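You operate a simulated robot arm through the tools that you are given. There is no shell and no other tool.

You run a simulated robot arm. Do the job below in one go: nothing can be reset, and whatever is moved stays where it is left.

TASK
Open the grease tub, grease the steel plate with the orange brush, close the tub, push the blue slider over.
Fine: lay the lid on the service table meanwhile; grease the plate's top; use the stubby brush and put it back in its tray; the slider goes to the rail end by the plate. A coat counts when it lies all over at full strength: go over it till it gets no stronger.

The check looks at the end state, three seconds after you hand in, the way a careful person would. Anything else that was tipped, shoved, dropped, spilled or broken makes it a failure. Lids that push on must go on centred and level and be pressed home; caps that screw on are set level and turned clockwise until they are tight.

THE ROBOT
A 6-joint arm with a two-finger parallel gripper, fixed in place. Base frame: the origin is at the foot of the arm, x ahead of it, y to its left, z up; the work surface is at about z = 800. Readings come in mm, rad, newtons and seconds.
With the tool pointing down near the work surface it reaches from about 360 to 820 mm from the base axis. Its first joint turns from -2.897 to 2.897 rad. Payload 3.91 kg.
The tool frame sits at the grasp point between the pads (the TCP): z along the fingers, y along the line on which they close. The tips reach 30 mm beyond it. Largest opening 110 mm; finger width 20, thickness 10; the body of the gripper, 48 by 112 mm, starts 55 mm behind the TCP.
Orientation is that of the tool frame in the base frame, as a unit quaternion [w, x, y, z]. With the fingers straight down and closing along the base's y, the tool's x points along the base's -x, its y along +y and its z along -z.

THE INTERFACE
- The arm moves only by the tool nudge_tool. Its argument "steps" is a list of rows, each a list of 7 numbers: the turn, a rotation vector about the tool's x, y, z in rad, then the shift along the tool's x, y, z in mm, then the opening, from 0 (shut) to 1 (fully open). In form: [[ax, ay, az, x, y, z, grip], ...]. A call has 1 to 20 rows; each row is the pose to reach, as a shift and turn from the pose commanded when the call began, along the tool's axes at that moment. Each row takes 0.2 s and may step no farther than 50 mm and 0.15 rad from the row before; otherwise, or with a gripper value out of range, the whole call is refused. Where a pose cannot be reached the arm comes as near as it can. A force on the tool above 50 N (or 10 N above the force at the start of the call, whichever is more), or a blocked arm, ends the call early, and 0.2 s more pass. Each finger travels about 45 mm/s and halts on what it meets, pressing with about 37 N; the grip force reading is that of the motor and also rises with nothing between the fingers. The clock runs only during rows and for 0.2 s after the last one: add rows that repeat a pose to give the fingers time. The reply holds the time, the measured pose of the TCP, the force on the tool along the base axes, the opening and the grip force, in the units named above and with some noise, with the torque about the TCP (base axes, N m) and any sound that the robot's microphone picked up.
- Cameras (640 x 400 px; columns grow to the right, rows downward): "scene" is fixed at [52.7, 659, 1591.4]; the picture's right is [-0.53, -0.85, 0.00], its down [-0.74, 0.46, -0.50] and it looks along [0.43, -0.26, -0.87] (base axes); focal length 280 px, centre (320, 200). "wrist" rides on the gripper at [77, 7, -114] in the tool frame; the picture's right is [-0.09, 1.00, 0.00], its down [-0.80, -0.07, -0.59] and it looks along [-0.59, -0.05, 0.80] (tool axes); focal length 270 px, centre (320, 200).
- camera(camera): a new picture of that camera. The clock stands still meanwhile.
- lift_body(by): slides the trunk up (or, below 0, down) by that many mm; the arm rides with it, the base frame stays. It gives what a move gives, with no picture.
- pixel_to_xyz(camera, pixels): for up to 12 pixels [column, row] of the newest picture of that camera ("zoom" is the newest enlarged one), the place [x, y, z] in the base frame of the surface seen there, good to about 2 mm, but the place of the scene camera against the robot may be out by one fixed shift of up to 18 mm in any direction. The clock stands still meanwhile.
- inspect(camera, box): a new picture of the part [left, top, right, bottom] of that camera's present view, enlarged. The clock stands still meanwhile.
- finish_job(): hands the job in; it is judged then, once.

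Leave the gripper open and the arm clear of the work at the hand-in unless told otherwise.

The tools are called after "Call:" as name(argument=value, ...) on one line, values as JSON. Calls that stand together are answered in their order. nudge_tool: Moves the arm, as the interface text tells. Its arguments: {"type":"object","properties":{"steps":{"type":"array","items":{"type":"array","items":{"type":"number"}}}},"required":["steps"]} The other tools are called the same way: lift_body (by) slides the trunk up or down; camera (camera) takes a picture; pixel_to_xyz (camera, pixels) gives the place of the surface under pixels of a picture; inspect (camera, box) takes an enlarged picture of a part of a camera's view; finish_job () hands the job in.

At the start:

```text
time_s: 0.0
tcp_pos: [439.2, 339.4, 1174.4]
orientation: [-0.001, 0.001, 1.0, 0.0]
force: [0.6, 0.5, -0.5]
torque: [-0.01, 0.0, 0.02]
gripper_width: 109.9
gripper_force: 0.0
trunk travel left (down, up): [-425.0, 185.0]
```

scene: 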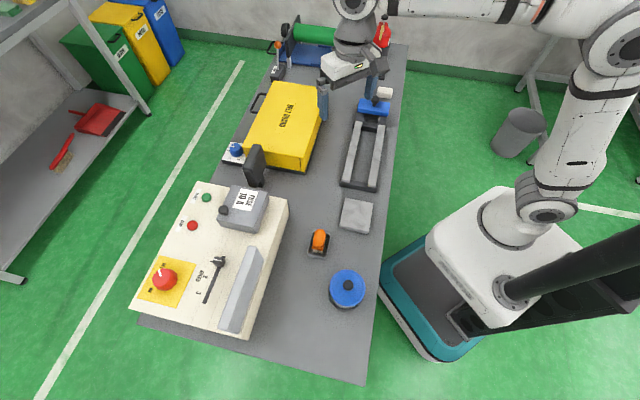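
wrist: 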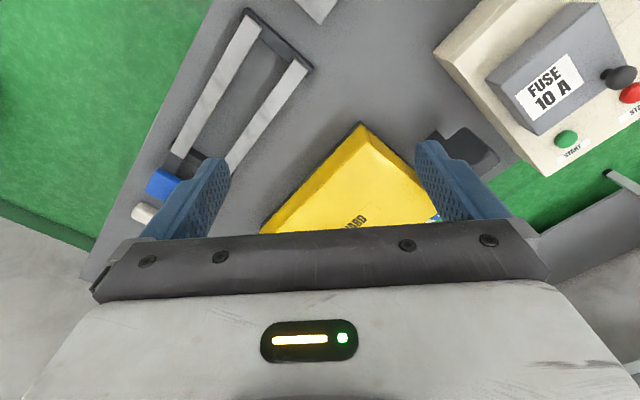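

I see the blue-lidded tub near (347,287), an orange brush in a tray near (319,240), the steel plate near (356,214) and the rail with the blue slider near (375,105). First I'll enlarge the views and read positions.

Call:
inspect(camera="scene", box=[280, 180, 440, 320])

Call:
inspect(camera="scene", box=[220, 20, 420, 200])

Call:
pixel_to_xyz(camera="scene", pixels=[[347, 285], [347, 272], [332, 288], [363, 288], [347, 298], [319, 240], [357, 214], [345, 197], [373, 204], [369, 231], [341, 226], [375, 105]])

```text
2.86 times, centred on (360, 250) of scene
```

zoom: 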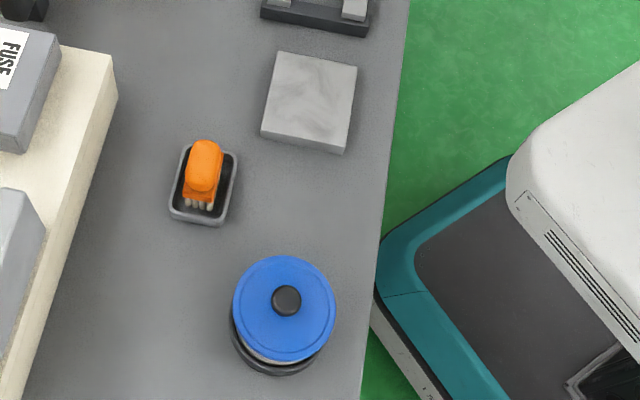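

```text
2.22 times, centred on (320, 110) of scene
```

zoom: 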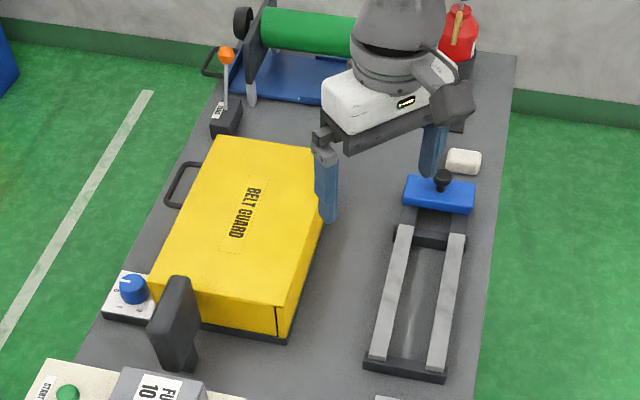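

```text
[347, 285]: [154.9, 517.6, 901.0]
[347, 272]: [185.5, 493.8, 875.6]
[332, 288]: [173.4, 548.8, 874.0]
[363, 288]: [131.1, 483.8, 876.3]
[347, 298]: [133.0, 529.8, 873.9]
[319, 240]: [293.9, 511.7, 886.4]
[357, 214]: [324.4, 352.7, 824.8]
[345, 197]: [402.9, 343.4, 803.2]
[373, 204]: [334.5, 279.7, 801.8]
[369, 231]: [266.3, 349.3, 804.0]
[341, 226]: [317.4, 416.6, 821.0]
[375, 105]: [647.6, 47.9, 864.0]
```

The tub lid shows a black knob at about (347,285), and the slider has a black knob too. The scene camera may be shifted, so I'll move the wrist camera over the tub, brush and plate for accurate readings.

Call:
nudge_tool(steps=[[0, 0, -0.131, 31, -1, 15, 1], [0, 0, -0.262, 62, -2, 31, 1], [0, 0, -0.393, 93, -3, 46, 1], [0, 0, -0.524, 124, -5, 62, 1], [0, 0, -0.654, 155, -6, 77, 1], [0, 0, -0.785, 186, -7, 93, 1], [0, 0, -0.916, 217, -8, 108, 1], [0, 0, -1.047, 249, -10, 124, 1]])

Call:
camera(camera="wrist")

```text
time_s: 1.8
tcp_pos: [190.1, 328.9, 1050.2]
orientation: [0.0, -0.501, 0.866, -0.001]
force: [0.0, -0.2, -0.7]
torque: [0.0, 0.03, -0.03]
gripper_width: 110.3
gripper_force: 0.2
trunk travel left (down, up): [-425.0, 185.0]
```

```text
taken
```

wrist: 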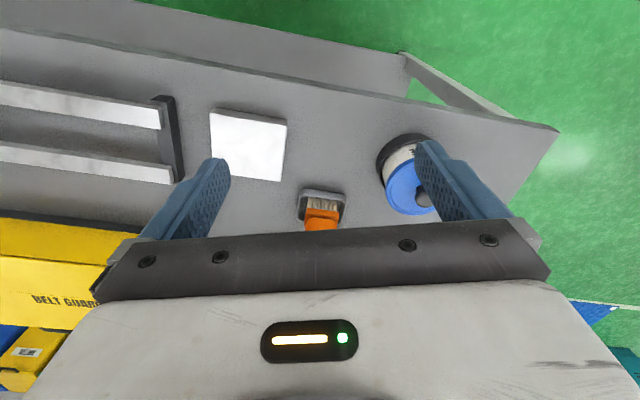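

The picture's top is towards the robot: plate at (248,145), brush at (322,210), tub at (405,185). I'll read the wrist positions of these.

Call:
pixel_to_xyz(camera="wrist", pixels=[[212, 110], [286, 122], [279, 181], [215, 165], [248, 145], [322, 200], [322, 222], [300, 192], [345, 195], [400, 195], [423, 195], [405, 150]])

Call:
inspect(camera="wrist", box=[280, 120, 460, 240])

```text
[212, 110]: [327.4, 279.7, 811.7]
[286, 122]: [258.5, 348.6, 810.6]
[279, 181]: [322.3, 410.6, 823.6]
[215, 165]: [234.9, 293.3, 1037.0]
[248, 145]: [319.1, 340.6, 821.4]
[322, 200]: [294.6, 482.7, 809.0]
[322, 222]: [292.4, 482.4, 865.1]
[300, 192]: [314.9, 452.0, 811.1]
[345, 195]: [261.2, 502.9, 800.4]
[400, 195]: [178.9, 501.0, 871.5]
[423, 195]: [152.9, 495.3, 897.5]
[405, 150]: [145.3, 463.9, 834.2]
```

```text
3.33 times, centred on (370, 180) of wrist
```

zoom: 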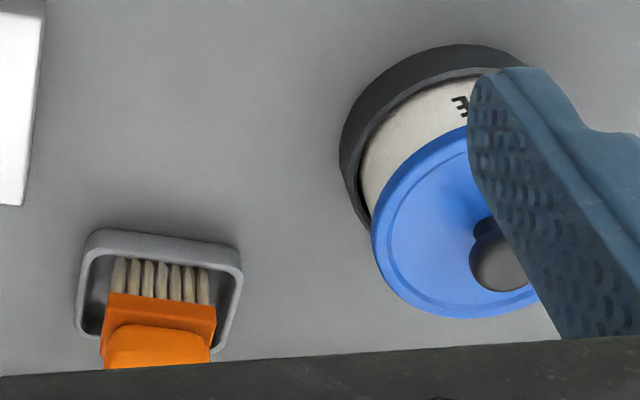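

The tub stands in a dark ring and its lid carries a knob, partly hidden by a finger. I'll move sideways so that the tub is in the middle of the view.

Call:
nudge_tool(steps=[[0, 0, -0.08, -4, 30, 0, 1], [0, 0, -0.16, -7, 60, 0, 1], [0, 0, -0.24, -10, 90, 0, 1]])

Call:
camera(camera="wrist")

Call:
inspect(camera="wrist", box=[240, 110, 420, 240])

```text
time_s: 2.6
tcp_pos: [116.9, 381.4, 1051.6]
orientation: [0.001, -0.601, 0.8, 0.0]
force: [0.7, 0.3, 0.5]
torque: [0.0, 0.03, 0.0]
gripper_width: 110.2
gripper_force: 0.0
trunk travel left (down, up): [-425.0, 185.0]
```

```text
taken
```

wrist: 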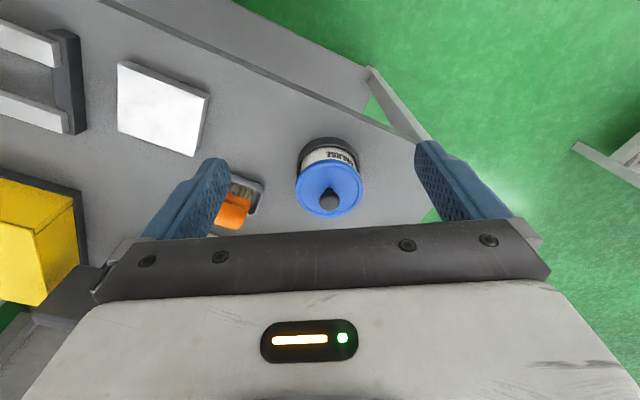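

```text
3.08 times, centred on (330, 175) of wrist
```

zoom: 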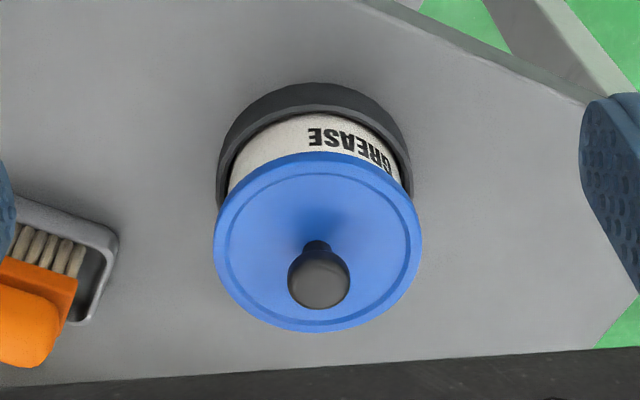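

Now the tub is in clear view at (328,185). I'll read lid rim, knob and ring points from the enlarged picture.

Call:
pixel_to_xyz(camera="zoom", pixels=[[217, 240], [419, 240], [318, 157], [320, 328], [319, 285], [318, 245], [350, 282], [290, 282], [315, 85], [222, 170], [405, 170], [315, 135]])

```text
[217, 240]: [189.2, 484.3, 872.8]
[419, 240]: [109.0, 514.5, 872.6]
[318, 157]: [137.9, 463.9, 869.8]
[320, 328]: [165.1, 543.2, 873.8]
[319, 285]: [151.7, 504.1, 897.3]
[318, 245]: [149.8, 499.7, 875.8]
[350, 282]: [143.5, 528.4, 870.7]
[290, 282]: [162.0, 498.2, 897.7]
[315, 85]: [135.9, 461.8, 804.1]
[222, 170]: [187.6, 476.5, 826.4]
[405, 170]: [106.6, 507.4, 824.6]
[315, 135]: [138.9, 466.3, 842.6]
```

Lid centre is about (150.5, 502.5), top z 873, knob top z 898. Before lifting it I'll look for a free spot on the table for the lid, using the scene view, and view the control end and text.

Call:
pixel_to_xyz(camera="scene", pixels=[[320, 320], [300, 330], [355, 255], [330, 345], [360, 335], [290, 215], [320, 360], [355, 370], [290, 280], [300, 300], [268, 300], [300, 195]])

Call:
inspect(camera="scene", box=[120, 160, 400, 390])

Call:
pixel_to_xyz(camera="wrist", pixels=[[118, 62], [209, 93], [193, 156], [125, 130], [235, 212], [262, 184], [246, 175], [253, 214]])

```text
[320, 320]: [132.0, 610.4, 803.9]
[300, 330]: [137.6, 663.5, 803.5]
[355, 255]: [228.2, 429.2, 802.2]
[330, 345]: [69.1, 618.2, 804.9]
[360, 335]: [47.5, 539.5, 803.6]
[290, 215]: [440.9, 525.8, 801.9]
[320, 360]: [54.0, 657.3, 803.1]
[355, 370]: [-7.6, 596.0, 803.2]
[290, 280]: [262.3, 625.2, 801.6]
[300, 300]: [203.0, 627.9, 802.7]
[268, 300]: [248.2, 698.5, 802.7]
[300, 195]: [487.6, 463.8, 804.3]
```

```text
1.74 times, centred on (260, 275) of scene
```

zoom: 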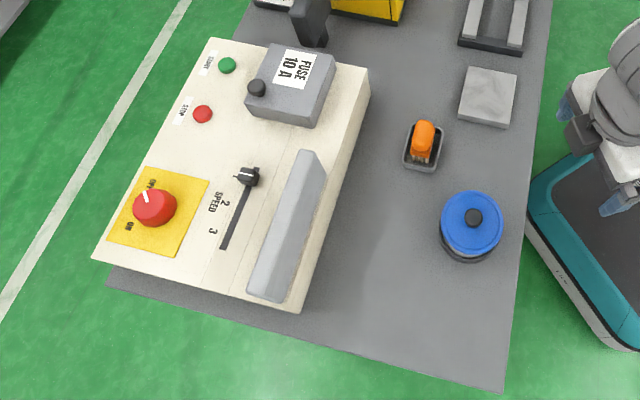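

```text
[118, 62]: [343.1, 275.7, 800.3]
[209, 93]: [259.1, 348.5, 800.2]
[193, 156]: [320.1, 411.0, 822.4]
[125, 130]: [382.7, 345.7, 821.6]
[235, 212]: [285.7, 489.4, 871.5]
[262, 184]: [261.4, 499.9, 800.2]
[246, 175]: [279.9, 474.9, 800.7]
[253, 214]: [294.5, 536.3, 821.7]
```

Table is at z≈800 and the spot near (65, 600) is empty, so the lid can lie there. Now I'll move over the lid's knob at z≈960, with the fingers partly closed.

Call:
nudge_tool(steps=[[0, 0, 0, -30, 0, 10, 0.8], [0, 0, 0, -60, 1, 30, 0.7], [0, 0, 0, -95, 1, 60, 0.6], [0, 0, 0, -125.7, 1.4, 91, 0.55], [0, 0, 0, -125.7, 1.4, 91, 0.55]])

Call:
camera(camera="wrist")

Call:
inspect(camera="wrist", box=[240, 110, 420, 240])

```text
time_s: 3.8
tcp_pos: [151.1, 504.7, 961.4]
orientation: [0.0, -0.6, 0.8, 0.0]
force: [0.3, -0.9, -0.2]
torque: [-0.01, 0.02, 0.0]
gripper_width: 60.7
gripper_force: 0.0
trunk travel left (down, up): [-425.0, 185.0]
```

```text
taken
```

wrist: 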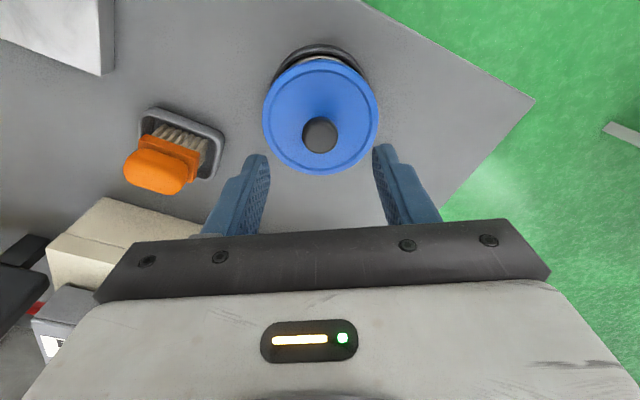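

```text
3.08 times, centred on (330, 175) of wrist
```

zoom: 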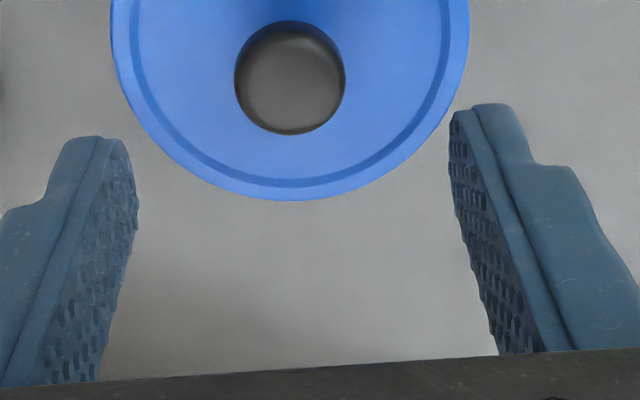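

The knob is visible at (320,135), the brush at (160,170). I'll read both precisely.

Call:
pixel_to_xyz(camera="wrist", pixels=[[320, 135], [304, 135], [335, 135], [320, 120], [320, 149], [264, 115], [377, 115], [320, 172], [320, 62], [160, 170], [180, 150], [150, 110]])

Call:
inspect(camera="wrist", box=[100, 80, 260, 220])

```text
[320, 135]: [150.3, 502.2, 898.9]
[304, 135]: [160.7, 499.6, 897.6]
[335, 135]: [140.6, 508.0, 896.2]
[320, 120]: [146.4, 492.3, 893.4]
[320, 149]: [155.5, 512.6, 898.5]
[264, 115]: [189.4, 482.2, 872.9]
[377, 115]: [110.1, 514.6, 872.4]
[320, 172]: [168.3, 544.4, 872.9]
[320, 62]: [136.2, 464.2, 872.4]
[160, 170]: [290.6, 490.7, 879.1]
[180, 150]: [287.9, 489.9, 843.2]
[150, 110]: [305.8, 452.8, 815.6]
```

```text
2.86 times, centred on (180, 150) of wrist
```

zoom: 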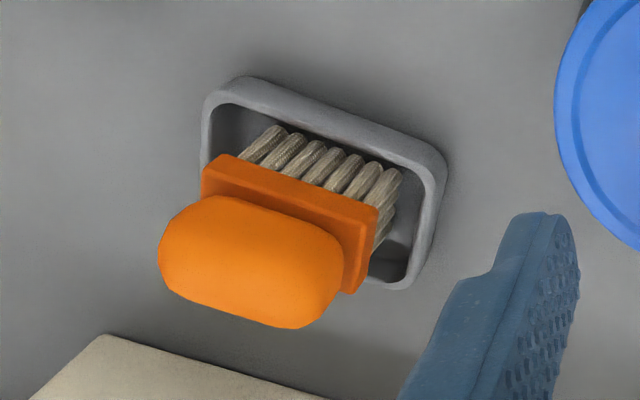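

The knob centre is (150.6, 502.3), top 898. I descend so the tips stop just above the lid plate, then close on the knob.

Call:
nudge_tool(steps=[[0, 0, 0, 2.4, -0.2, 20, 0.55], [0, 0, 0, 2.4, -0.2, 40, 0.55], [0, 0, 0, 2.4, -0.2, 54, 0.55], [0, 0, 0, 2.4, -0.2, 54, 0.3], [0, 0, 0, 2.4, -0.2, 54, 0.1], [0, 0, 0, 2.4, -0.2, 54, 0.0], [0, 0, 0, 2.4, -0.2, 54, 0.0], [0, 0, 0, 2.4, -0.2, 54, 0.0]])

Call:
camera(camera="wrist")

```text
time_s: 5.6
tcp_pos: [149.7, 501.5, 905.3]
orientation: [0.0, -0.6, 0.8, 0.0]
force: [-0.1, -0.3, 0.2]
torque: [-0.03, 0.0, 0.0]
gripper_width: 23.7
gripper_force: 36.4
trunk travel left (down, up): [-425.0, 185.0]
heard: snap
```

```text
taken
```

wrist: 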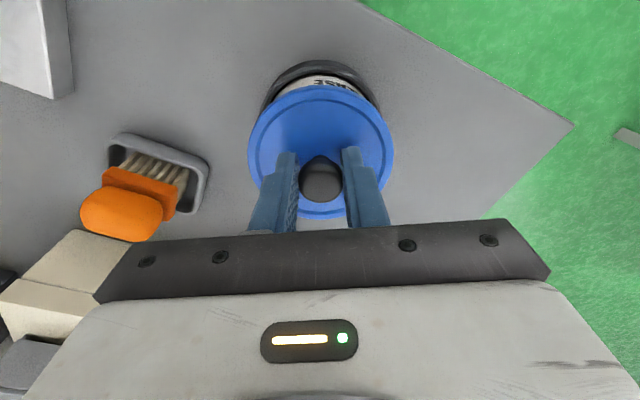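

The knob is held (23.7 mm wide), with a snap heard. I'll lift slowly to see whether the lid comes off.

Call:
nudge_tool(steps=[[0, 0, 0, 0, 0, -2, 0], [0, 0, 0, 0, 0, -4, 0], [0, 0, 0, 0, 0, -7, 0], [0, 0, 0, 0, 0, -10, 0]])

Call:
camera(camera="wrist")

```text
time_s: 6.6
tcp_pos: [150.3, 500.4, 915.1]
orientation: [0.0, -0.601, 0.8, 0.001]
force: [0.3, 1.3, -0.5]
torque: [-0.01, -0.02, 0.01]
gripper_width: 24.0
gripper_force: 37.4
trunk travel left (down, up): [-425.0, 185.0]
```

```text
taken
```

wrist: 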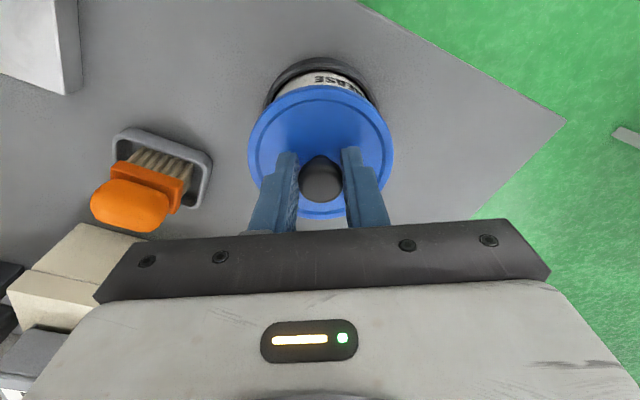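

The lid rises with the gripper while the tub stays put, with no load. I'll lift higher and check.

Call:
nudge_tool(steps=[[0, 0, 0, 0, 0, -15, 0], [0, 0, 0, 0, 0, -35, 0], [0, 0, 0, 0, 0, -60, 0]])

Call:
inspect(camera="scene", box=[280, 180, 440, 320])

Call:
camera(camera="wrist")

```text
time_s: 7.4
tcp_pos: [150.7, 500.7, 975.7]
orientation: [0.0, -0.599, 0.801, 0.0]
force: [-0.4, -0.3, -0.9]
torque: [-0.03, -0.01, -0.02]
gripper_width: 23.6
gripper_force: 37.5
trunk travel left (down, up): [-425.0, 185.0]
```

```text
2.86 times, centred on (360, 250) of scene
```

zoom: 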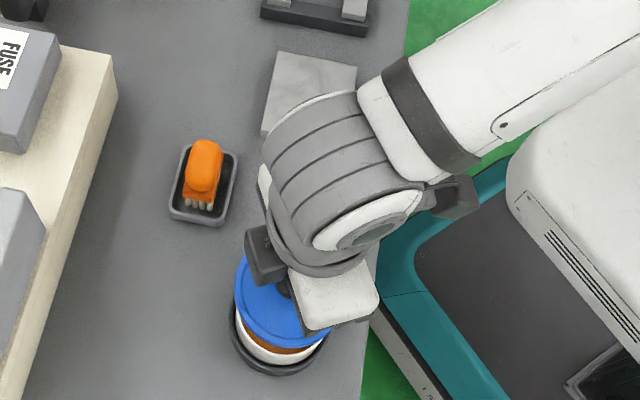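

```text
taken
```

wrist: 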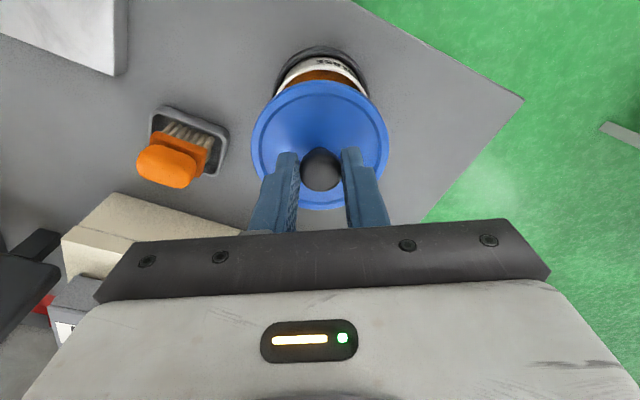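

The lid is off and brown grease shows below it. I'll check where the table edge runs before choosing the lid's spot.

Call:
pixel_to_xyz(camera="wrist", pixels=[[518, 100], [470, 160], [425, 215], [440, 60], [450, 120], [410, 180], [320, 80], [340, 72], [285, 88]])

```text
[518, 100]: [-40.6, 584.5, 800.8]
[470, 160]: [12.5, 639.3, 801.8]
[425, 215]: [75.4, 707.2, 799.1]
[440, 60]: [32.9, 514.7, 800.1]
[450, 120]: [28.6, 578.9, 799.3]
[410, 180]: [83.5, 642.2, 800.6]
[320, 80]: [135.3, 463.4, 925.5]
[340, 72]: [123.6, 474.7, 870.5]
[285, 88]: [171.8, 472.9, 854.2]
```

The spot (78, 602) is more than 70 mm from both edges and about 120 mm from the tub. I'll carry the lid there and lower it most of the way.

Call:
nudge_tool(steps=[[0, 0, 0, -26, 33, 0, 0], [0, 0, 0, -52, 66, 0, 0], [0, 0, 0, -76.9, 98.2, 0, 0], [0, 0, 0, -76.9, 98.2, 30, 0], [0, 0, 0, -76.9, 98.2, 65, 0], [0, 0, 0, -76.9, 98.2, 100, 0], [0, 0, 0, -76.9, 98.2, 115, 0]])

Call:
camera(camera="wrist")

Call:
camera(camera="scene")

```text
time_s: 9.0
tcp_pos: [80.3, 602.6, 857.4]
orientation: [0.0, -0.599, 0.801, 0.001]
force: [-0.5, -0.7, 0.7]
torque: [0.01, -0.01, 0.0]
gripper_width: 23.7
gripper_force: 37.1
trunk travel left (down, up): [-425.0, 185.0]
```

```text
taken
```

wrist: 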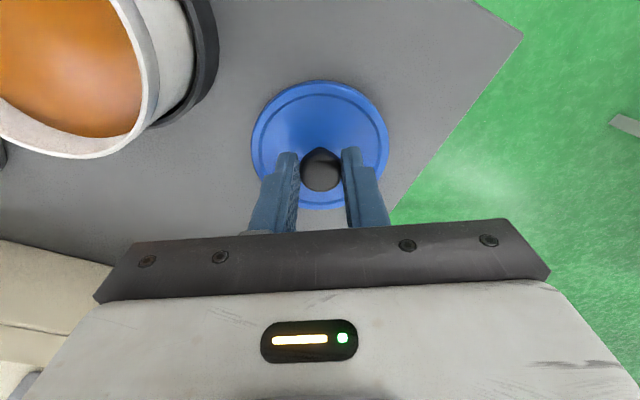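

```text
taken
```

scene: 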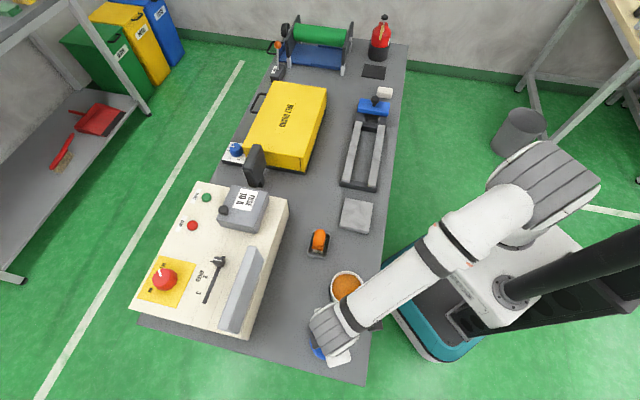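

The lid hangs over an empty table spot, low. I'll lower in small steps and watch for contact.

Call:
nudge_tool(steps=[[0, 0, 0, 0, 0, 2, 0], [0, 0, 0, 0, 0, 4, 0], [0, 0, 0, 0, 0, 6, 0], [0, 0, 0, 0, 0, 8, 0], [0, 0, 0, 0, 0, 10, 0]])

```text
time_s: 10.2
tcp_pos: [80.1, 603.3, 852.8]
orientation: [0.003, -0.6, 0.8, 0.001]
force: [4.3, 0.7, 21.6]
torque: [-0.61, 0.07, 0.03]
gripper_width: 23.9
gripper_force: 36.5
trunk travel left (down, up): [-425.0, 185.0]
```

Contact is felt: 21.6 N at TCP z 852.8, so the lid rests on the table. I'll relieve the pressure, open, and rise.

Call:
nudge_tool(steps=[[0, 0, 0, 0, 0, -3, 0], [0, 0, 0, 0, 0, -3, 0.2], [0, 0, 0, 0, 0, -3, 0.4], [0, 0, 0, 0, 0, -3, 0.5], [0, 0, 0, 0, 0, -3, 0.5], [0, 0, 0, 0, 0, -20, 0.5], [0, 0, 0, 0, 0, -60, 0.5], [0, 0, 0, 0, 0, -100, 0.6], [0, 0, 0, 0, 0, -140, 0.7]])

Call:
camera(camera="wrist")

```text
time_s: 12.2
tcp_pos: [79.0, 603.7, 991.0]
orientation: [0.0, -0.6, 0.8, 0.0]
force: [-0.6, 0.1, 0.9]
torque: [0.01, -0.04, 0.01]
gripper_width: 77.1
gripper_force: 0.1
trunk travel left (down, up): [-425.0, 185.0]
```

```text
taken
```

wrist: 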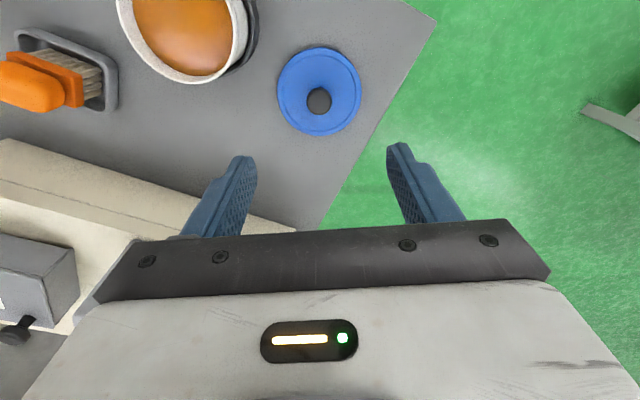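

The lid lies flat on the table at (320,95). Next I move to view the brush with the gripper turned in line with the table.

Call:
nudge_tool(steps=[[0, 0, 0.1, 20, -41, -10, 0.8], [0, 0, 0.2, 41, -81, -10, 0.8], [0, 0, 0.3, 62, -122, -10, 0.8], [0, 0, 0.4, 83, -162, -10, 0.8], [0, 0, 0.5, 103, -203, -10, 0.8]])

Call:
camera(camera="wrist")

Call:
inspect(camera="wrist", box=[240, 80, 420, 230])

```text
time_s: 13.4
tcp_pos: [242.8, 446.1, 1000.2]
orientation: [-0.001, -0.383, 0.924, -0.001]
force: [-0.1, -0.3, -1.0]
torque: [-0.02, 0.04, 0.0]
gripper_width: 88.1
gripper_force: 0.1
trunk travel left (down, up): [-425.0, 185.0]
```

```text
taken
```

wrist: 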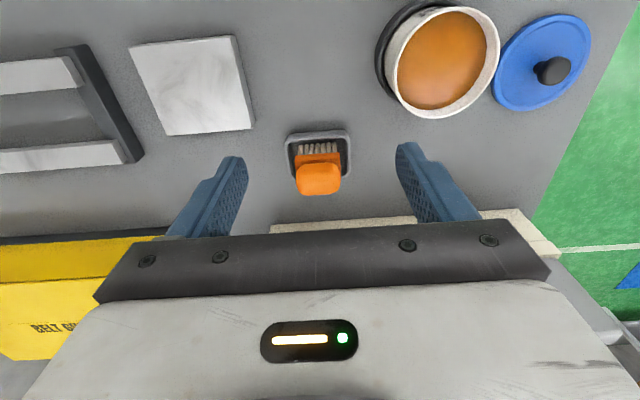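

```text
2.67 times, centred on (330, 155) of wrist
```

zoom: 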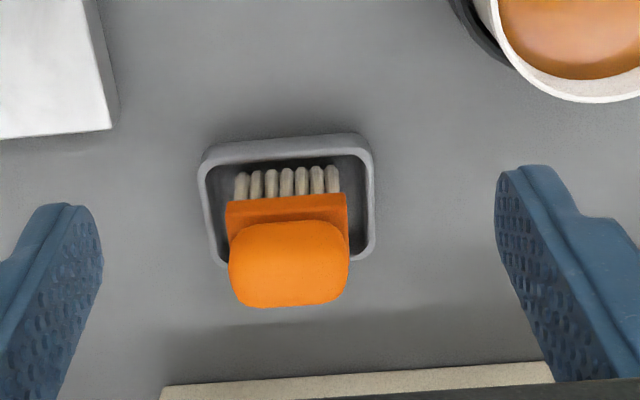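

The brush stands bristles-down in the tray at about (318,170). I'll read handle, head and tray corner positions.

Call:
pixel_to_xyz(camera="zoom", pixels=[[236, 265], [344, 258], [290, 300], [288, 230], [290, 265], [230, 210], [343, 202], [203, 160], [370, 145], [372, 245], [240, 185], [333, 175]])

Call:
pixel_to_xyz(camera="wrist", pixels=[[131, 46], [235, 37], [253, 127], [171, 134], [390, 50], [498, 45], [445, 10], [440, 112], [440, 60], [85, 48], [140, 158], [62, 150]])

```text
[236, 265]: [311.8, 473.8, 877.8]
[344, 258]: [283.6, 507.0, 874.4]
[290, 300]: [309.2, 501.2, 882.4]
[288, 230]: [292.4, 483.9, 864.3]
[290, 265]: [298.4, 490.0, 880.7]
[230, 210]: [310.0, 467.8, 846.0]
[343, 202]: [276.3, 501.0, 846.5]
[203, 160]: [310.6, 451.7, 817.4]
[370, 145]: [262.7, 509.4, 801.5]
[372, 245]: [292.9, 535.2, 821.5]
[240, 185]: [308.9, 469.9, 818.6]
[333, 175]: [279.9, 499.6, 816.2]
```

```text
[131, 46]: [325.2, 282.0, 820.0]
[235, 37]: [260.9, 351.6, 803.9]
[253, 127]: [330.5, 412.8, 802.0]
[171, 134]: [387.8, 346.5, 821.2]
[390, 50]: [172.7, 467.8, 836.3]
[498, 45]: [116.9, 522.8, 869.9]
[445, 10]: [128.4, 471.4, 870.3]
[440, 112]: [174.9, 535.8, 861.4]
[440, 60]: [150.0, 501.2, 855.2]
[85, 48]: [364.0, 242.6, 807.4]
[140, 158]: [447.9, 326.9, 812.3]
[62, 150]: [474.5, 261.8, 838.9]
```

Handle is about 43 by 22 mm, centre (298, 491), top z≈882. I want to grip it across its thin sides, so I check how near and how high the beige box is.

Call:
pixel_to_xyz(camera="wrist", pixels=[[285, 229], [380, 222], [500, 213], [530, 213], [320, 225]])

Call:
pixel_to_xyz(camera="scene", pixels=[[285, 200], [288, 205], [270, 255], [240, 335], [245, 290], [258, 250], [318, 232], [322, 246], [313, 236], [326, 237], [250, 200], [219, 262]])

Call:
inspect(camera="scene", box=[290, 215, 350, 265])

```text
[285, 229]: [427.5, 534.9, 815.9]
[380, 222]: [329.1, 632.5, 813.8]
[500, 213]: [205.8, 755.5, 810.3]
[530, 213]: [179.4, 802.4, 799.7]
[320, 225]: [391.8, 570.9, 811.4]
```

```text
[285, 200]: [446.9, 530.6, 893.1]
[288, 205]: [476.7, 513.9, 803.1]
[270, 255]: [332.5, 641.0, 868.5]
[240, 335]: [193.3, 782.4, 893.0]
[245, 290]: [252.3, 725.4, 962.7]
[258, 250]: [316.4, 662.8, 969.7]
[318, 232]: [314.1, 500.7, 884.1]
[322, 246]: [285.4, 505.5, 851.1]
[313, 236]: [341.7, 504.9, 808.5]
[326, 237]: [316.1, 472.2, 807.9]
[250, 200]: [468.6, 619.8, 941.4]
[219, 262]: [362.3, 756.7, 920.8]
```

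```text
8.00 times, centred on (320, 240) of scene
```

zoom: 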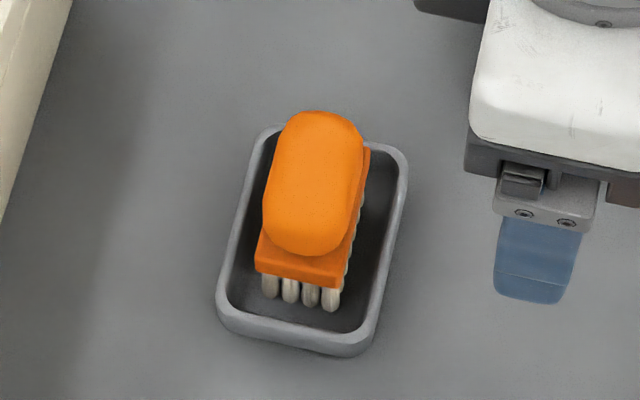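

The box is 120 mm beyond the brush, so there is room. I'll turn the gripper a quarter turn (to close across the thin sides) while moving above the brush at z≈940, fingers open.

Call:
nudge_tool(steps=[[0, 0, -0.143, -7, -1, 5, 0.8], [0, 0, -0.286, -13, -1, 10, 0.8], [0, 0, -0.429, -20, -2, 15, 0.8], [0, 0, -0.571, -26, -3, 20, 0.8], [0, 0, -0.714, -33, -4, 25, 0.8], [0, 0, -0.857, -39, -4, 30, 0.8], [0, 0, -1.0, -46, -5, 35, 0.8], [0, 0, -1.142, -52, -6, 40, 0.8], [0, 0, -1.285, -59, -7, 45, 0.8], [0, 0, -1.428, -65, -7, 50, 0.8], [0, 0, -1.571, -71.5, -8, 55, 0.8]])

Call:
camera(camera="wrist")

Call:
inspect(camera="wrist", box=[220, 80, 420, 230])

```text
time_s: 15.8
tcp_pos: [300.5, 491.2, 945.1]
orientation: [0.0, 0.925, -0.381, 0.0]
force: [-0.2, 0.1, 0.6]
torque: [0.02, 0.01, -0.01]
gripper_width: 88.0
gripper_force: 0.1
trunk travel left (down, up): [-425.0, 185.0]
```

```text
taken
```

wrist: 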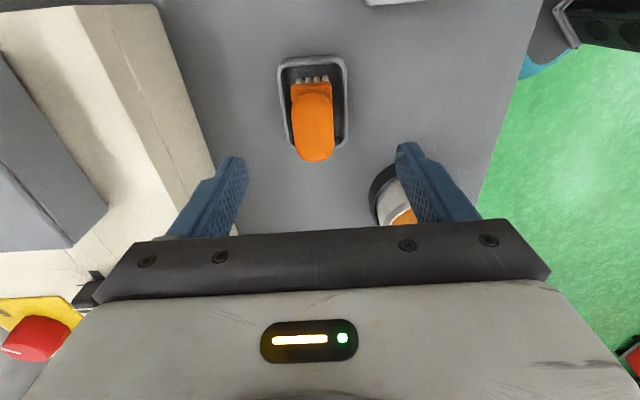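

```text
2.67 times, centred on (320, 155) of wrist
```

zoom: 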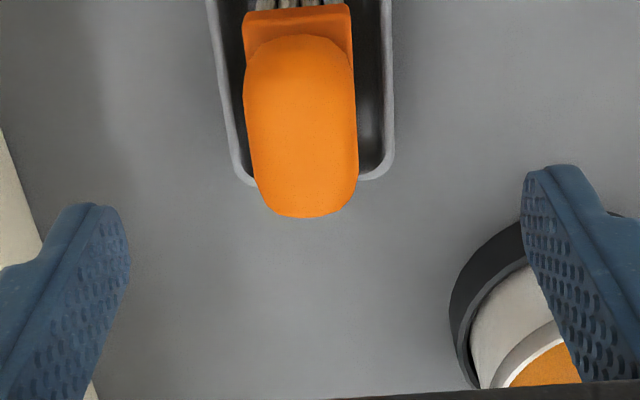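

The brush is at (313,120), between the fingers' line. I read its handle edges again from here.

Call:
pixel_to_xyz(camera="zoom", pixels=[[250, 110], [353, 105], [257, 180], [355, 170], [306, 213], [298, 40], [302, 125], [247, 25], [347, 20]])

```text
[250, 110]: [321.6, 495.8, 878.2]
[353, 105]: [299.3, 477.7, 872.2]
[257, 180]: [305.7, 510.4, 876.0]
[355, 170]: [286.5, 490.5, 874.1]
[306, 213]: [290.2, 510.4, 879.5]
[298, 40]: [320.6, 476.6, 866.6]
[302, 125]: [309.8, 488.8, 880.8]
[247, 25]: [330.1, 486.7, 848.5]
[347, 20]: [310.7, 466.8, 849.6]
```

Handle centre comes out at (303, 494), top 881, 28 mm thick. I'll centre, descend until the tips are just above the brush head (z≈854), and close.

Call:
nudge_tool(steps=[[0, 0, 0, 0, -3.9, 20, 0.8], [0, 0, 0, 0, -3.9, 40, 0.7], [0, 0, 0, 0, -3.9, 60.5, 0.6], [0, 0, 0, 0, -3.9, 60.5, 0.4], [0, 0, 0, 0, -3.9, 60.5, 0.2], [0, 0, 0, 0, -3.9, 60.5, 0.0], [0, 0, 0, 0, -3.9, 60.5, 0.0], [0, 0, 0, 0, -3.9, 60.5, 0.0]])

Call:
camera(camera="wrist")

```text
time_s: 17.6
tcp_pos: [303.9, 495.4, 885.7]
orientation: [0.0, 0.925, -0.381, 0.0]
force: [-0.9, -0.2, 0.6]
torque: [0.03, -0.02, 0.0]
gripper_width: 29.4
gripper_force: 37.1
trunk travel left (down, up): [-425.0, 185.0]
```

```text
taken
```

wrist: 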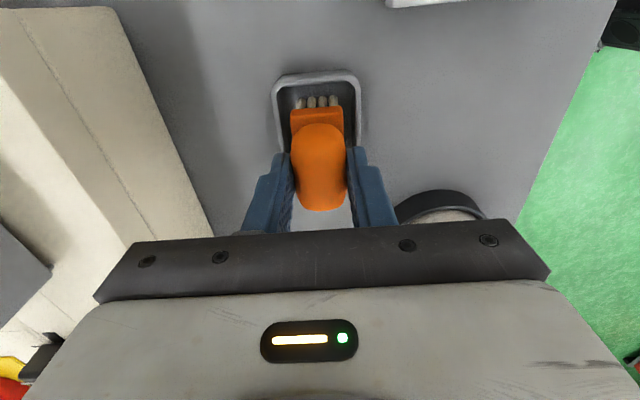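

The brush is held (29.4 mm). I'll lift it straight up to z≈990 and look.

Call:
nudge_tool(steps=[[0, 0, 0, 0, 0, -10, 0], [0, 0, 0, 0, 0, -25, 0], [0, 0, 0, 0, 0, -55, 0], [0, 0, 0, 0, 0, -85, 0], [0, 0, 0, 0, 0, -110, 0]])

Call:
camera(camera="wrist")

Call:
inspect(camera="scene", box=[260, 180, 420, 320])

```text
time_s: 18.8
tcp_pos: [303.1, 493.1, 993.9]
orientation: [0.0, 0.924, -0.382, 0.0]
force: [0.2, -0.9, -0.1]
torque: [0.0, 0.01, -0.03]
gripper_width: 29.0
gripper_force: 37.3
trunk travel left (down, up): [-425.0, 185.0]
```

```text
taken
```

wrist: 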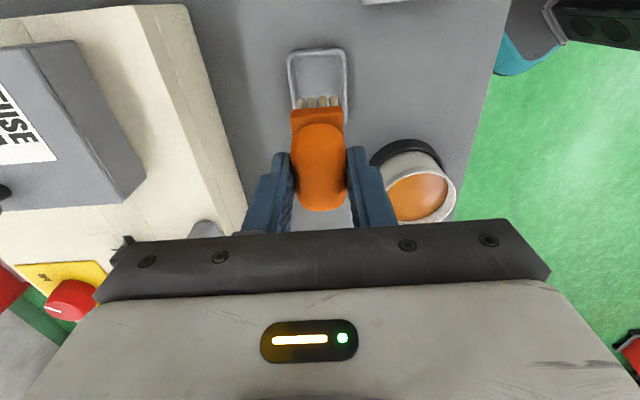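

```text
2.86 times, centred on (340, 250) of scene
```

zoom: 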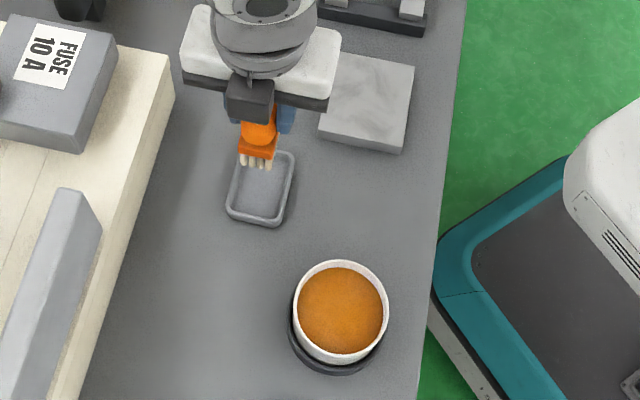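

The brush is out and the tray stayed. I read the tray's floor and rim plus the tub rim and grease level.

Call:
pixel_to_xyz(camera="wrist", pixels=[[320, 75], [290, 55], [344, 50], [292, 105], [347, 110], [410, 200], [430, 185], [453, 190], [410, 154], [388, 195], [398, 160]])

Call:
pixel_to_xyz(camera="scene", pixels=[[340, 288], [350, 282], [350, 300], [332, 288], [345, 272], [327, 243], [330, 232]])

```text
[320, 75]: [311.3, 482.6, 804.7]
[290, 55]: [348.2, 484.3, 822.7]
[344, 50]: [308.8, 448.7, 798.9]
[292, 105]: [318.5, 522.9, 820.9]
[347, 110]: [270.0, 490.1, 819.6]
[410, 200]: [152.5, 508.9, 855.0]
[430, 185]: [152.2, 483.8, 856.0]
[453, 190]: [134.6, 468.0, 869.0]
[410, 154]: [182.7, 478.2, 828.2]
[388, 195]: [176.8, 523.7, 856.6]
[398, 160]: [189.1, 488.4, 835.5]
```

```text
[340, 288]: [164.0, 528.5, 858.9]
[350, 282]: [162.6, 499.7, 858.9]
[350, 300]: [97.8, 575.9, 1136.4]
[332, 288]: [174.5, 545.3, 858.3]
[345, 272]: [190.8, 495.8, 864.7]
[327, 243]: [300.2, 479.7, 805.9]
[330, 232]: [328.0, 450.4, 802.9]
```

Grease level is z 855.5; bristle ends hang about 80.5 mm below the TCP. I carry the brush over the tub centre (150.5, 502.5) and lower to just above the grease.

Call:
nudge_tool(steps=[[0, 0, 0, -29, 25, 0, 0], [0, 0, 0, -58, 51, 0, 0], [0, 0, 0, -87, 76, 0, 0], [0, 0, 0, -114.6, 101.1, 0, 0], [0, 0, 0, -114.6, 101.1, 0, 0]])

Call:
camera(camera="wrist")

Call:
inspect(camera="scene", box=[280, 200, 420, 320])

```text
time_s: 20.0
tcp_pos: [149.3, 503.6, 992.7]
orientation: [0.0, 0.924, -0.382, 0.0]
force: [-0.3, -0.1, -1.3]
torque: [-0.03, 0.0, -0.01]
gripper_width: 29.1
gripper_force: 37.4
trunk travel left (down, up): [-425.0, 185.0]
```

```text
taken
```

wrist: 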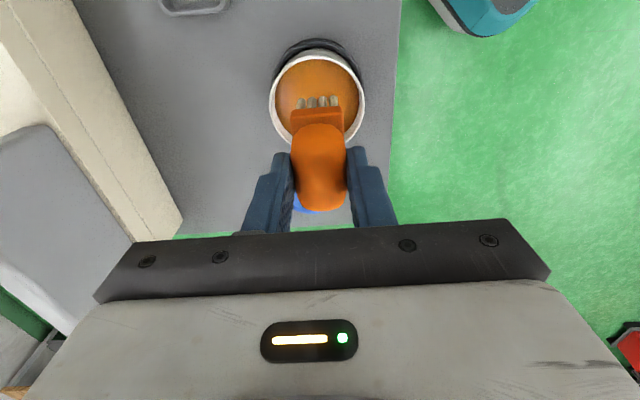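

```text
3.33 times, centred on (350, 260) of scene
```

zoom: 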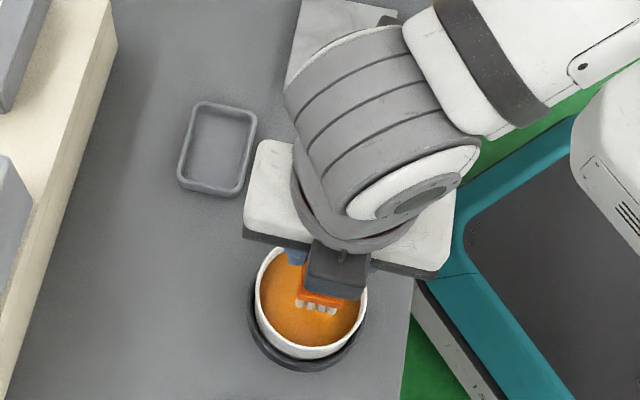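

The brush is centred over the grease. I dip it about 9 mm, swirl a little, and raise it slowly.

Call:
nudge_tool(steps=[[0, 0, 0, 0, 0, 25, 0], [0, 0, 0, 0, 0, 50, 0], [0, 0, 0, 0, 0, 60, 0], [0, 0, 0, 0, 0, 65, 0], [0, 0, 0, 4, 0, 65, 0], [0, 0, 0, -4, 0, 65, 0], [0, 0, 0, 0, 4, 65, 0], [0, 0, 0, 0, 0, 65, 0]])

Call:
camera(camera="wrist")

```text
time_s: 21.2
tcp_pos: [150.9, 503.7, 936.5]
orientation: [-0.008, 0.924, -0.382, -0.003]
force: [-4.5, -7.5, 21.7]
torque: [-1.01, 0.07, -0.22]
gripper_width: 29.3
gripper_force: 37.2
trunk travel left (down, up): [-425.0, 185.0]
stopped in row 6: the force on the tool passed its limit at 52 N (the readings are from after the stop); the commanded pose is now the measured one
```

```text
taken
```

wrist: 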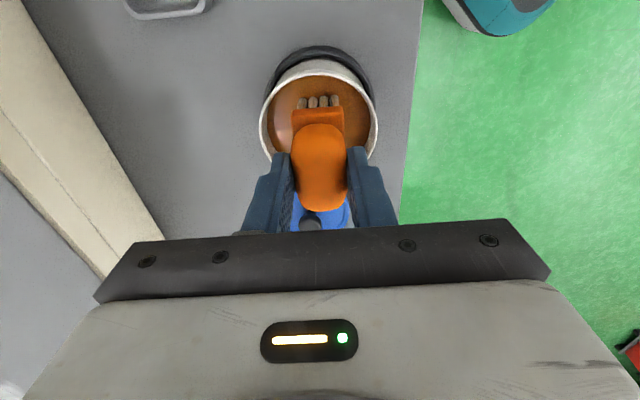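

The grease surface is firm: contact came at TCP 936.5, with bristles at the surface, pressing 52 N peak. The brush seems unmoved in the grip. I lift and look at the bristles.

Call:
nudge_tool(steps=[[0, 0, 0, 0, 0, -3, 0], [0, 0, 0, 0, 0, -10, 0], [0, 0, 0, 0, 0, -30, 0], [0, 0, 0, 0, 0, -55, 0]])

Call:
inspect(camera="wrist", box=[230, 40, 410, 230])

Call:
inspect(camera="scene", box=[300, 220, 400, 310])

```text
time_s: 22.2
tcp_pos: [152.6, 503.6, 990.0]
orientation: [-0.004, 0.924, -0.383, -0.002]
force: [0.4, 1.2, -0.9]
torque: [0.0, 0.0, 0.05]
gripper_width: 29.3
gripper_force: 36.9
trunk travel left (down, up): [-425.0, 185.0]
```

```text
2.11 times, centred on (320, 135) of wrist
```

zoom: 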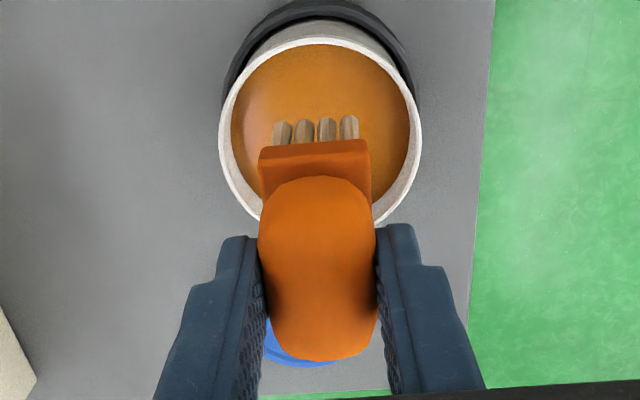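

```text
4.44 times, centred on (350, 265) of scene
```

zoom: 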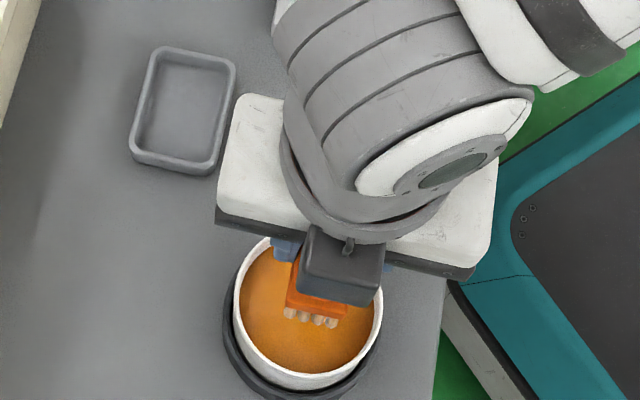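

No clear change seen from above, but contact with the grease was made. Brush grip is unchanged. I carry it over the plate's middle (324, 347), trimming a slight tilt, and look at the plate's edges from there.

Call:
nudge_tool(steps=[[-0.001, 0.001, 0, 38, -2, 0, 0], [-0.002, 0.002, 0, 77, -3, 0, 0], [-0.003, 0.004, 0, 116, -5, 0, 0], [-0.004, 0.005, 0, 154, -7, 0, 0], [-0.005, 0.006, 0, 193, -9, 0, 0], [-0.006, 0.007, 0, 231.9, -10.5, 0, 0], [-0.006, 0.007, 0, 231.9, -10.5, 0, 0]])

Call:
camera(camera="wrist")

Call:
camera(camera="scene")

```text
time_s: 23.8
tcp_pos: [325.6, 343.8, 985.1]
orientation: [-0.002, 0.924, -0.382, 0.001]
force: [0.1, -0.2, 0.1]
torque: [0.01, 0.01, 0.01]
gripper_width: 28.9
gripper_force: 36.6
trunk travel left (down, up): [-425.0, 185.0]
```

```text
taken
```

wrist: 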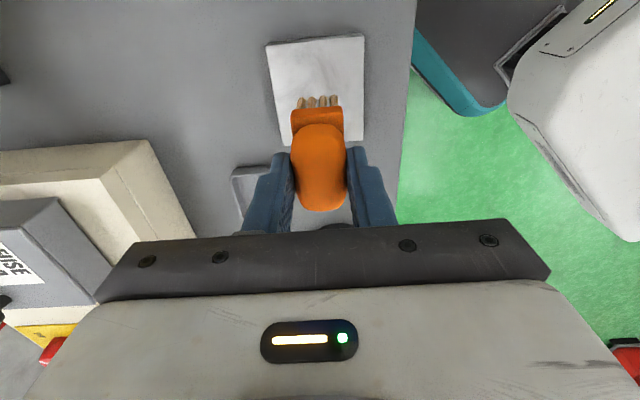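

```text
taken
```

scene: 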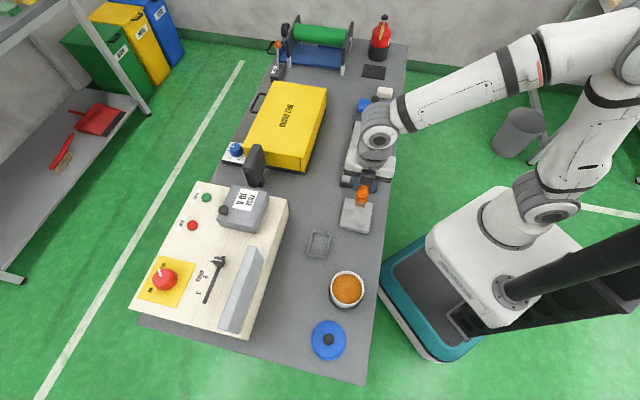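

Call:
inspect(camera="wrist", box=[230, 20, 410, 160])

Call:
pixel_to_xyz(camera="wrist", pixels=[[268, 45], [362, 36], [364, 137], [281, 120], [275, 85], [362, 85], [316, 44], [345, 80], [290, 80], [316, 70]])

```text
2.86 times, centred on (320, 90) of wrist
```

zoom: 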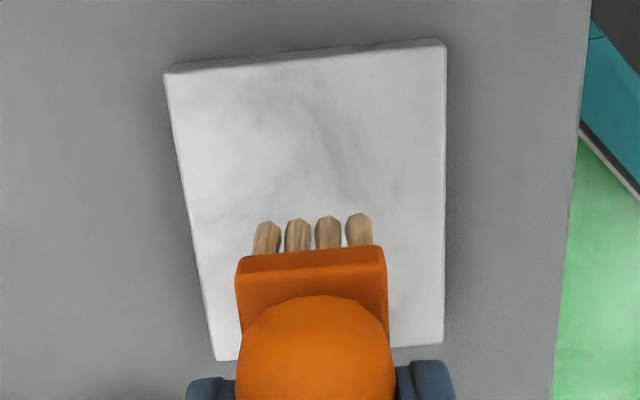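

```text
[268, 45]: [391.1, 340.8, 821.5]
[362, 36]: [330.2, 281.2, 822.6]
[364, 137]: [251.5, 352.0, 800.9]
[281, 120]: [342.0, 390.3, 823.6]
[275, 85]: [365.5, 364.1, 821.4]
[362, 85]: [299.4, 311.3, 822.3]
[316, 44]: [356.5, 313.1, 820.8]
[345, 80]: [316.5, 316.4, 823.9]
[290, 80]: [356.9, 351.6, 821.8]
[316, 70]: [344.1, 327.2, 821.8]
```

The plate fills the view around the bristles. I read its four top corners from the enlarged picture.

Call:
pixel_to_xyz(camera="zoom", pixels=[[170, 80], [441, 52], [439, 338], [220, 353], [305, 65], [195, 210], [442, 200], [268, 232], [358, 222]])

```text
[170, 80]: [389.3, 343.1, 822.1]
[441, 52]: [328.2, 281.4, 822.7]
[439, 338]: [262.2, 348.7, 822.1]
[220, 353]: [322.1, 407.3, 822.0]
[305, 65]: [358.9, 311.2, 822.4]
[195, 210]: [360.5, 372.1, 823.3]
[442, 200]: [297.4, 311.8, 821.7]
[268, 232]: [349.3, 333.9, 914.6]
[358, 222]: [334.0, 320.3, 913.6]
```

Plate centre is (325.5, 345.1), top z 822.2, about 97 by 90 mm, in line with the brush. Contact should be near TCP z 903. I lower to just above, then feel for contact in 1 mm steps.

Call:
nudge_tool(steps=[[0, 0, 0, -0.9, -0.9, 30, 0], [0, 0, 0, -0.9, -0.9, 60, 0], [0, 0, 0, -0.9, -0.9, 76, 0], [0, 0, 0, -0.9, -0.9, 78, 0], [0, 0, 0, -0.9, -0.9, 79, 0], [0, 0, 0, -0.9, -0.9, 80, 0], [0, 0, 0, -0.9, -0.9, 81, 0]])

```text
time_s: 25.4
tcp_pos: [323.1, 349.1, 906.6]
orientation: [-0.001, 0.924, -0.382, 0.0]
force: [0.6, 1.0, 0.2]
torque: [0.01, -0.01, -0.01]
gripper_width: 28.8
gripper_force: 37.3
trunk travel left (down, up): [-425.0, 185.0]
```

Pose reads (323.1, 349.1), a bit off what I asked. I repeat the pose to let it settle and read again.

Call:
nudge_tool(steps=[[0, 0, 0, 0, 0, 0, 0], [0, 0, 0, 0, 0, 0, 0]])

Call:
inspect(camera="wrist", box=[230, 20, 410, 160])

```text
time_s: 26.0
tcp_pos: [324.0, 350.5, 905.2]
orientation: [-0.001, 0.924, -0.382, 0.001]
force: [0.1, 0.0, -1.2]
torque: [0.01, 0.04, -0.01]
gripper_width: 29.2
gripper_force: 37.4
trunk travel left (down, up): [-425.0, 185.0]
```

```text
2.86 times, centred on (320, 90) of wrist
```

zoom: 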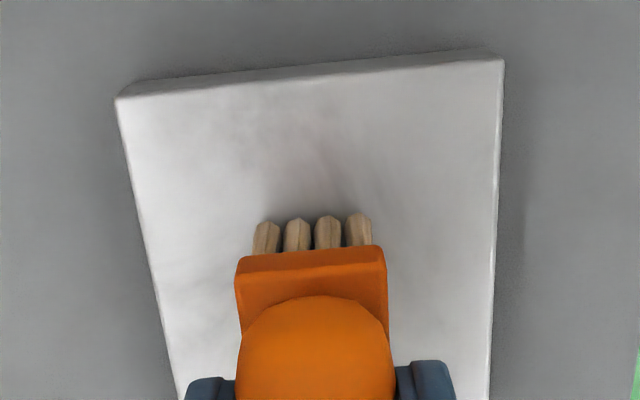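

I read the plate corners and the bristle ends here to place the brush relative to the plate.

Call:
pixel_to_xyz(camera="zoom", pixels=[[121, 103], [500, 66], [147, 230], [494, 230], [268, 250], [358, 240], [312, 85], [313, 244], [312, 210]])

```text
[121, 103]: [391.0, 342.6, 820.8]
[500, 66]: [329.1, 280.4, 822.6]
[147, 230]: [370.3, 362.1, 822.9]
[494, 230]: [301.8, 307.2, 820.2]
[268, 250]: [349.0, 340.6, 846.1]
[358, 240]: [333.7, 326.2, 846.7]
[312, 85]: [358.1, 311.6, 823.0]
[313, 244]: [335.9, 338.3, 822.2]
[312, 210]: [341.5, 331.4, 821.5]
```

Brush is about 5 mm short of the plate centre along tool x and 2 mm along y. I feel for contact now, going down 1 mm at a time.

Call:
nudge_tool(steps=[[0, 0, 0, 4.8, 2.3, 1, 0], [0, 0, 0, 4.8, 2.3, 2, 0], [0, 0, 0, 4.8, 2.3, 3, 0], [0, 0, 0, 4.8, 2.3, 4, 0], [0, 0, 0, 4.8, 2.3, 4, 0]])

```text
time_s: 27.2
tcp_pos: [325.7, 343.4, 902.2]
orientation: [-0.002, 0.924, -0.382, 0.0]
force: [1.4, -0.4, 4.3]
torque: [0.07, 0.04, -0.03]
gripper_width: 29.2
gripper_force: 36.8
trunk travel left (down, up): [-425.0, 185.0]
```

Light contact: 4.3 N at TCP 902.2. I brush the middle lane back and forth at this pressure and check the effect.

Call:
nudge_tool(steps=[[0, 0, 0, 0, -20, 0.3, 0], [0, 0, 0, 0, -40, 0.3, 0], [0, 0, 0, 0, -20, 0.3, 0], [0, 0, 0, 0, 0, 0.3, 0], [0, 0, 0, 0, 20, 0.3, 0], [0, 0, 0, 0, 40, 0.3, 0], [0, 0, 0, 0, 20, 0.3, 0], [0, 0, 0, 0, 0, 0.3, 0]])

Call:
camera(camera="wrist")

Call:
inspect(camera="scene", box=[320, 170, 400, 250])

```text
time_s: 29.0
tcp_pos: [324.7, 342.1, 902.8]
orientation: [-0.001, 0.924, -0.382, 0.001]
force: [-5.6, -4.5, 8.9]
torque: [-0.28, 0.43, 0.09]
gripper_width: 29.2
gripper_force: 36.7
trunk travel left (down, up): [-425.0, 185.0]
```

```text
taken
```

wrist: 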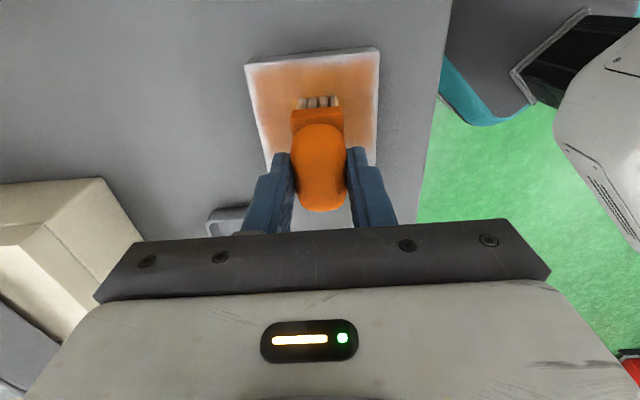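

```text
5.00 times, centred on (360, 210) of scene
```

zoom: 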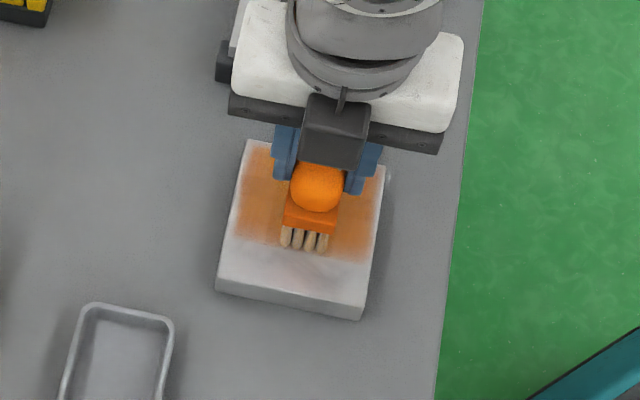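

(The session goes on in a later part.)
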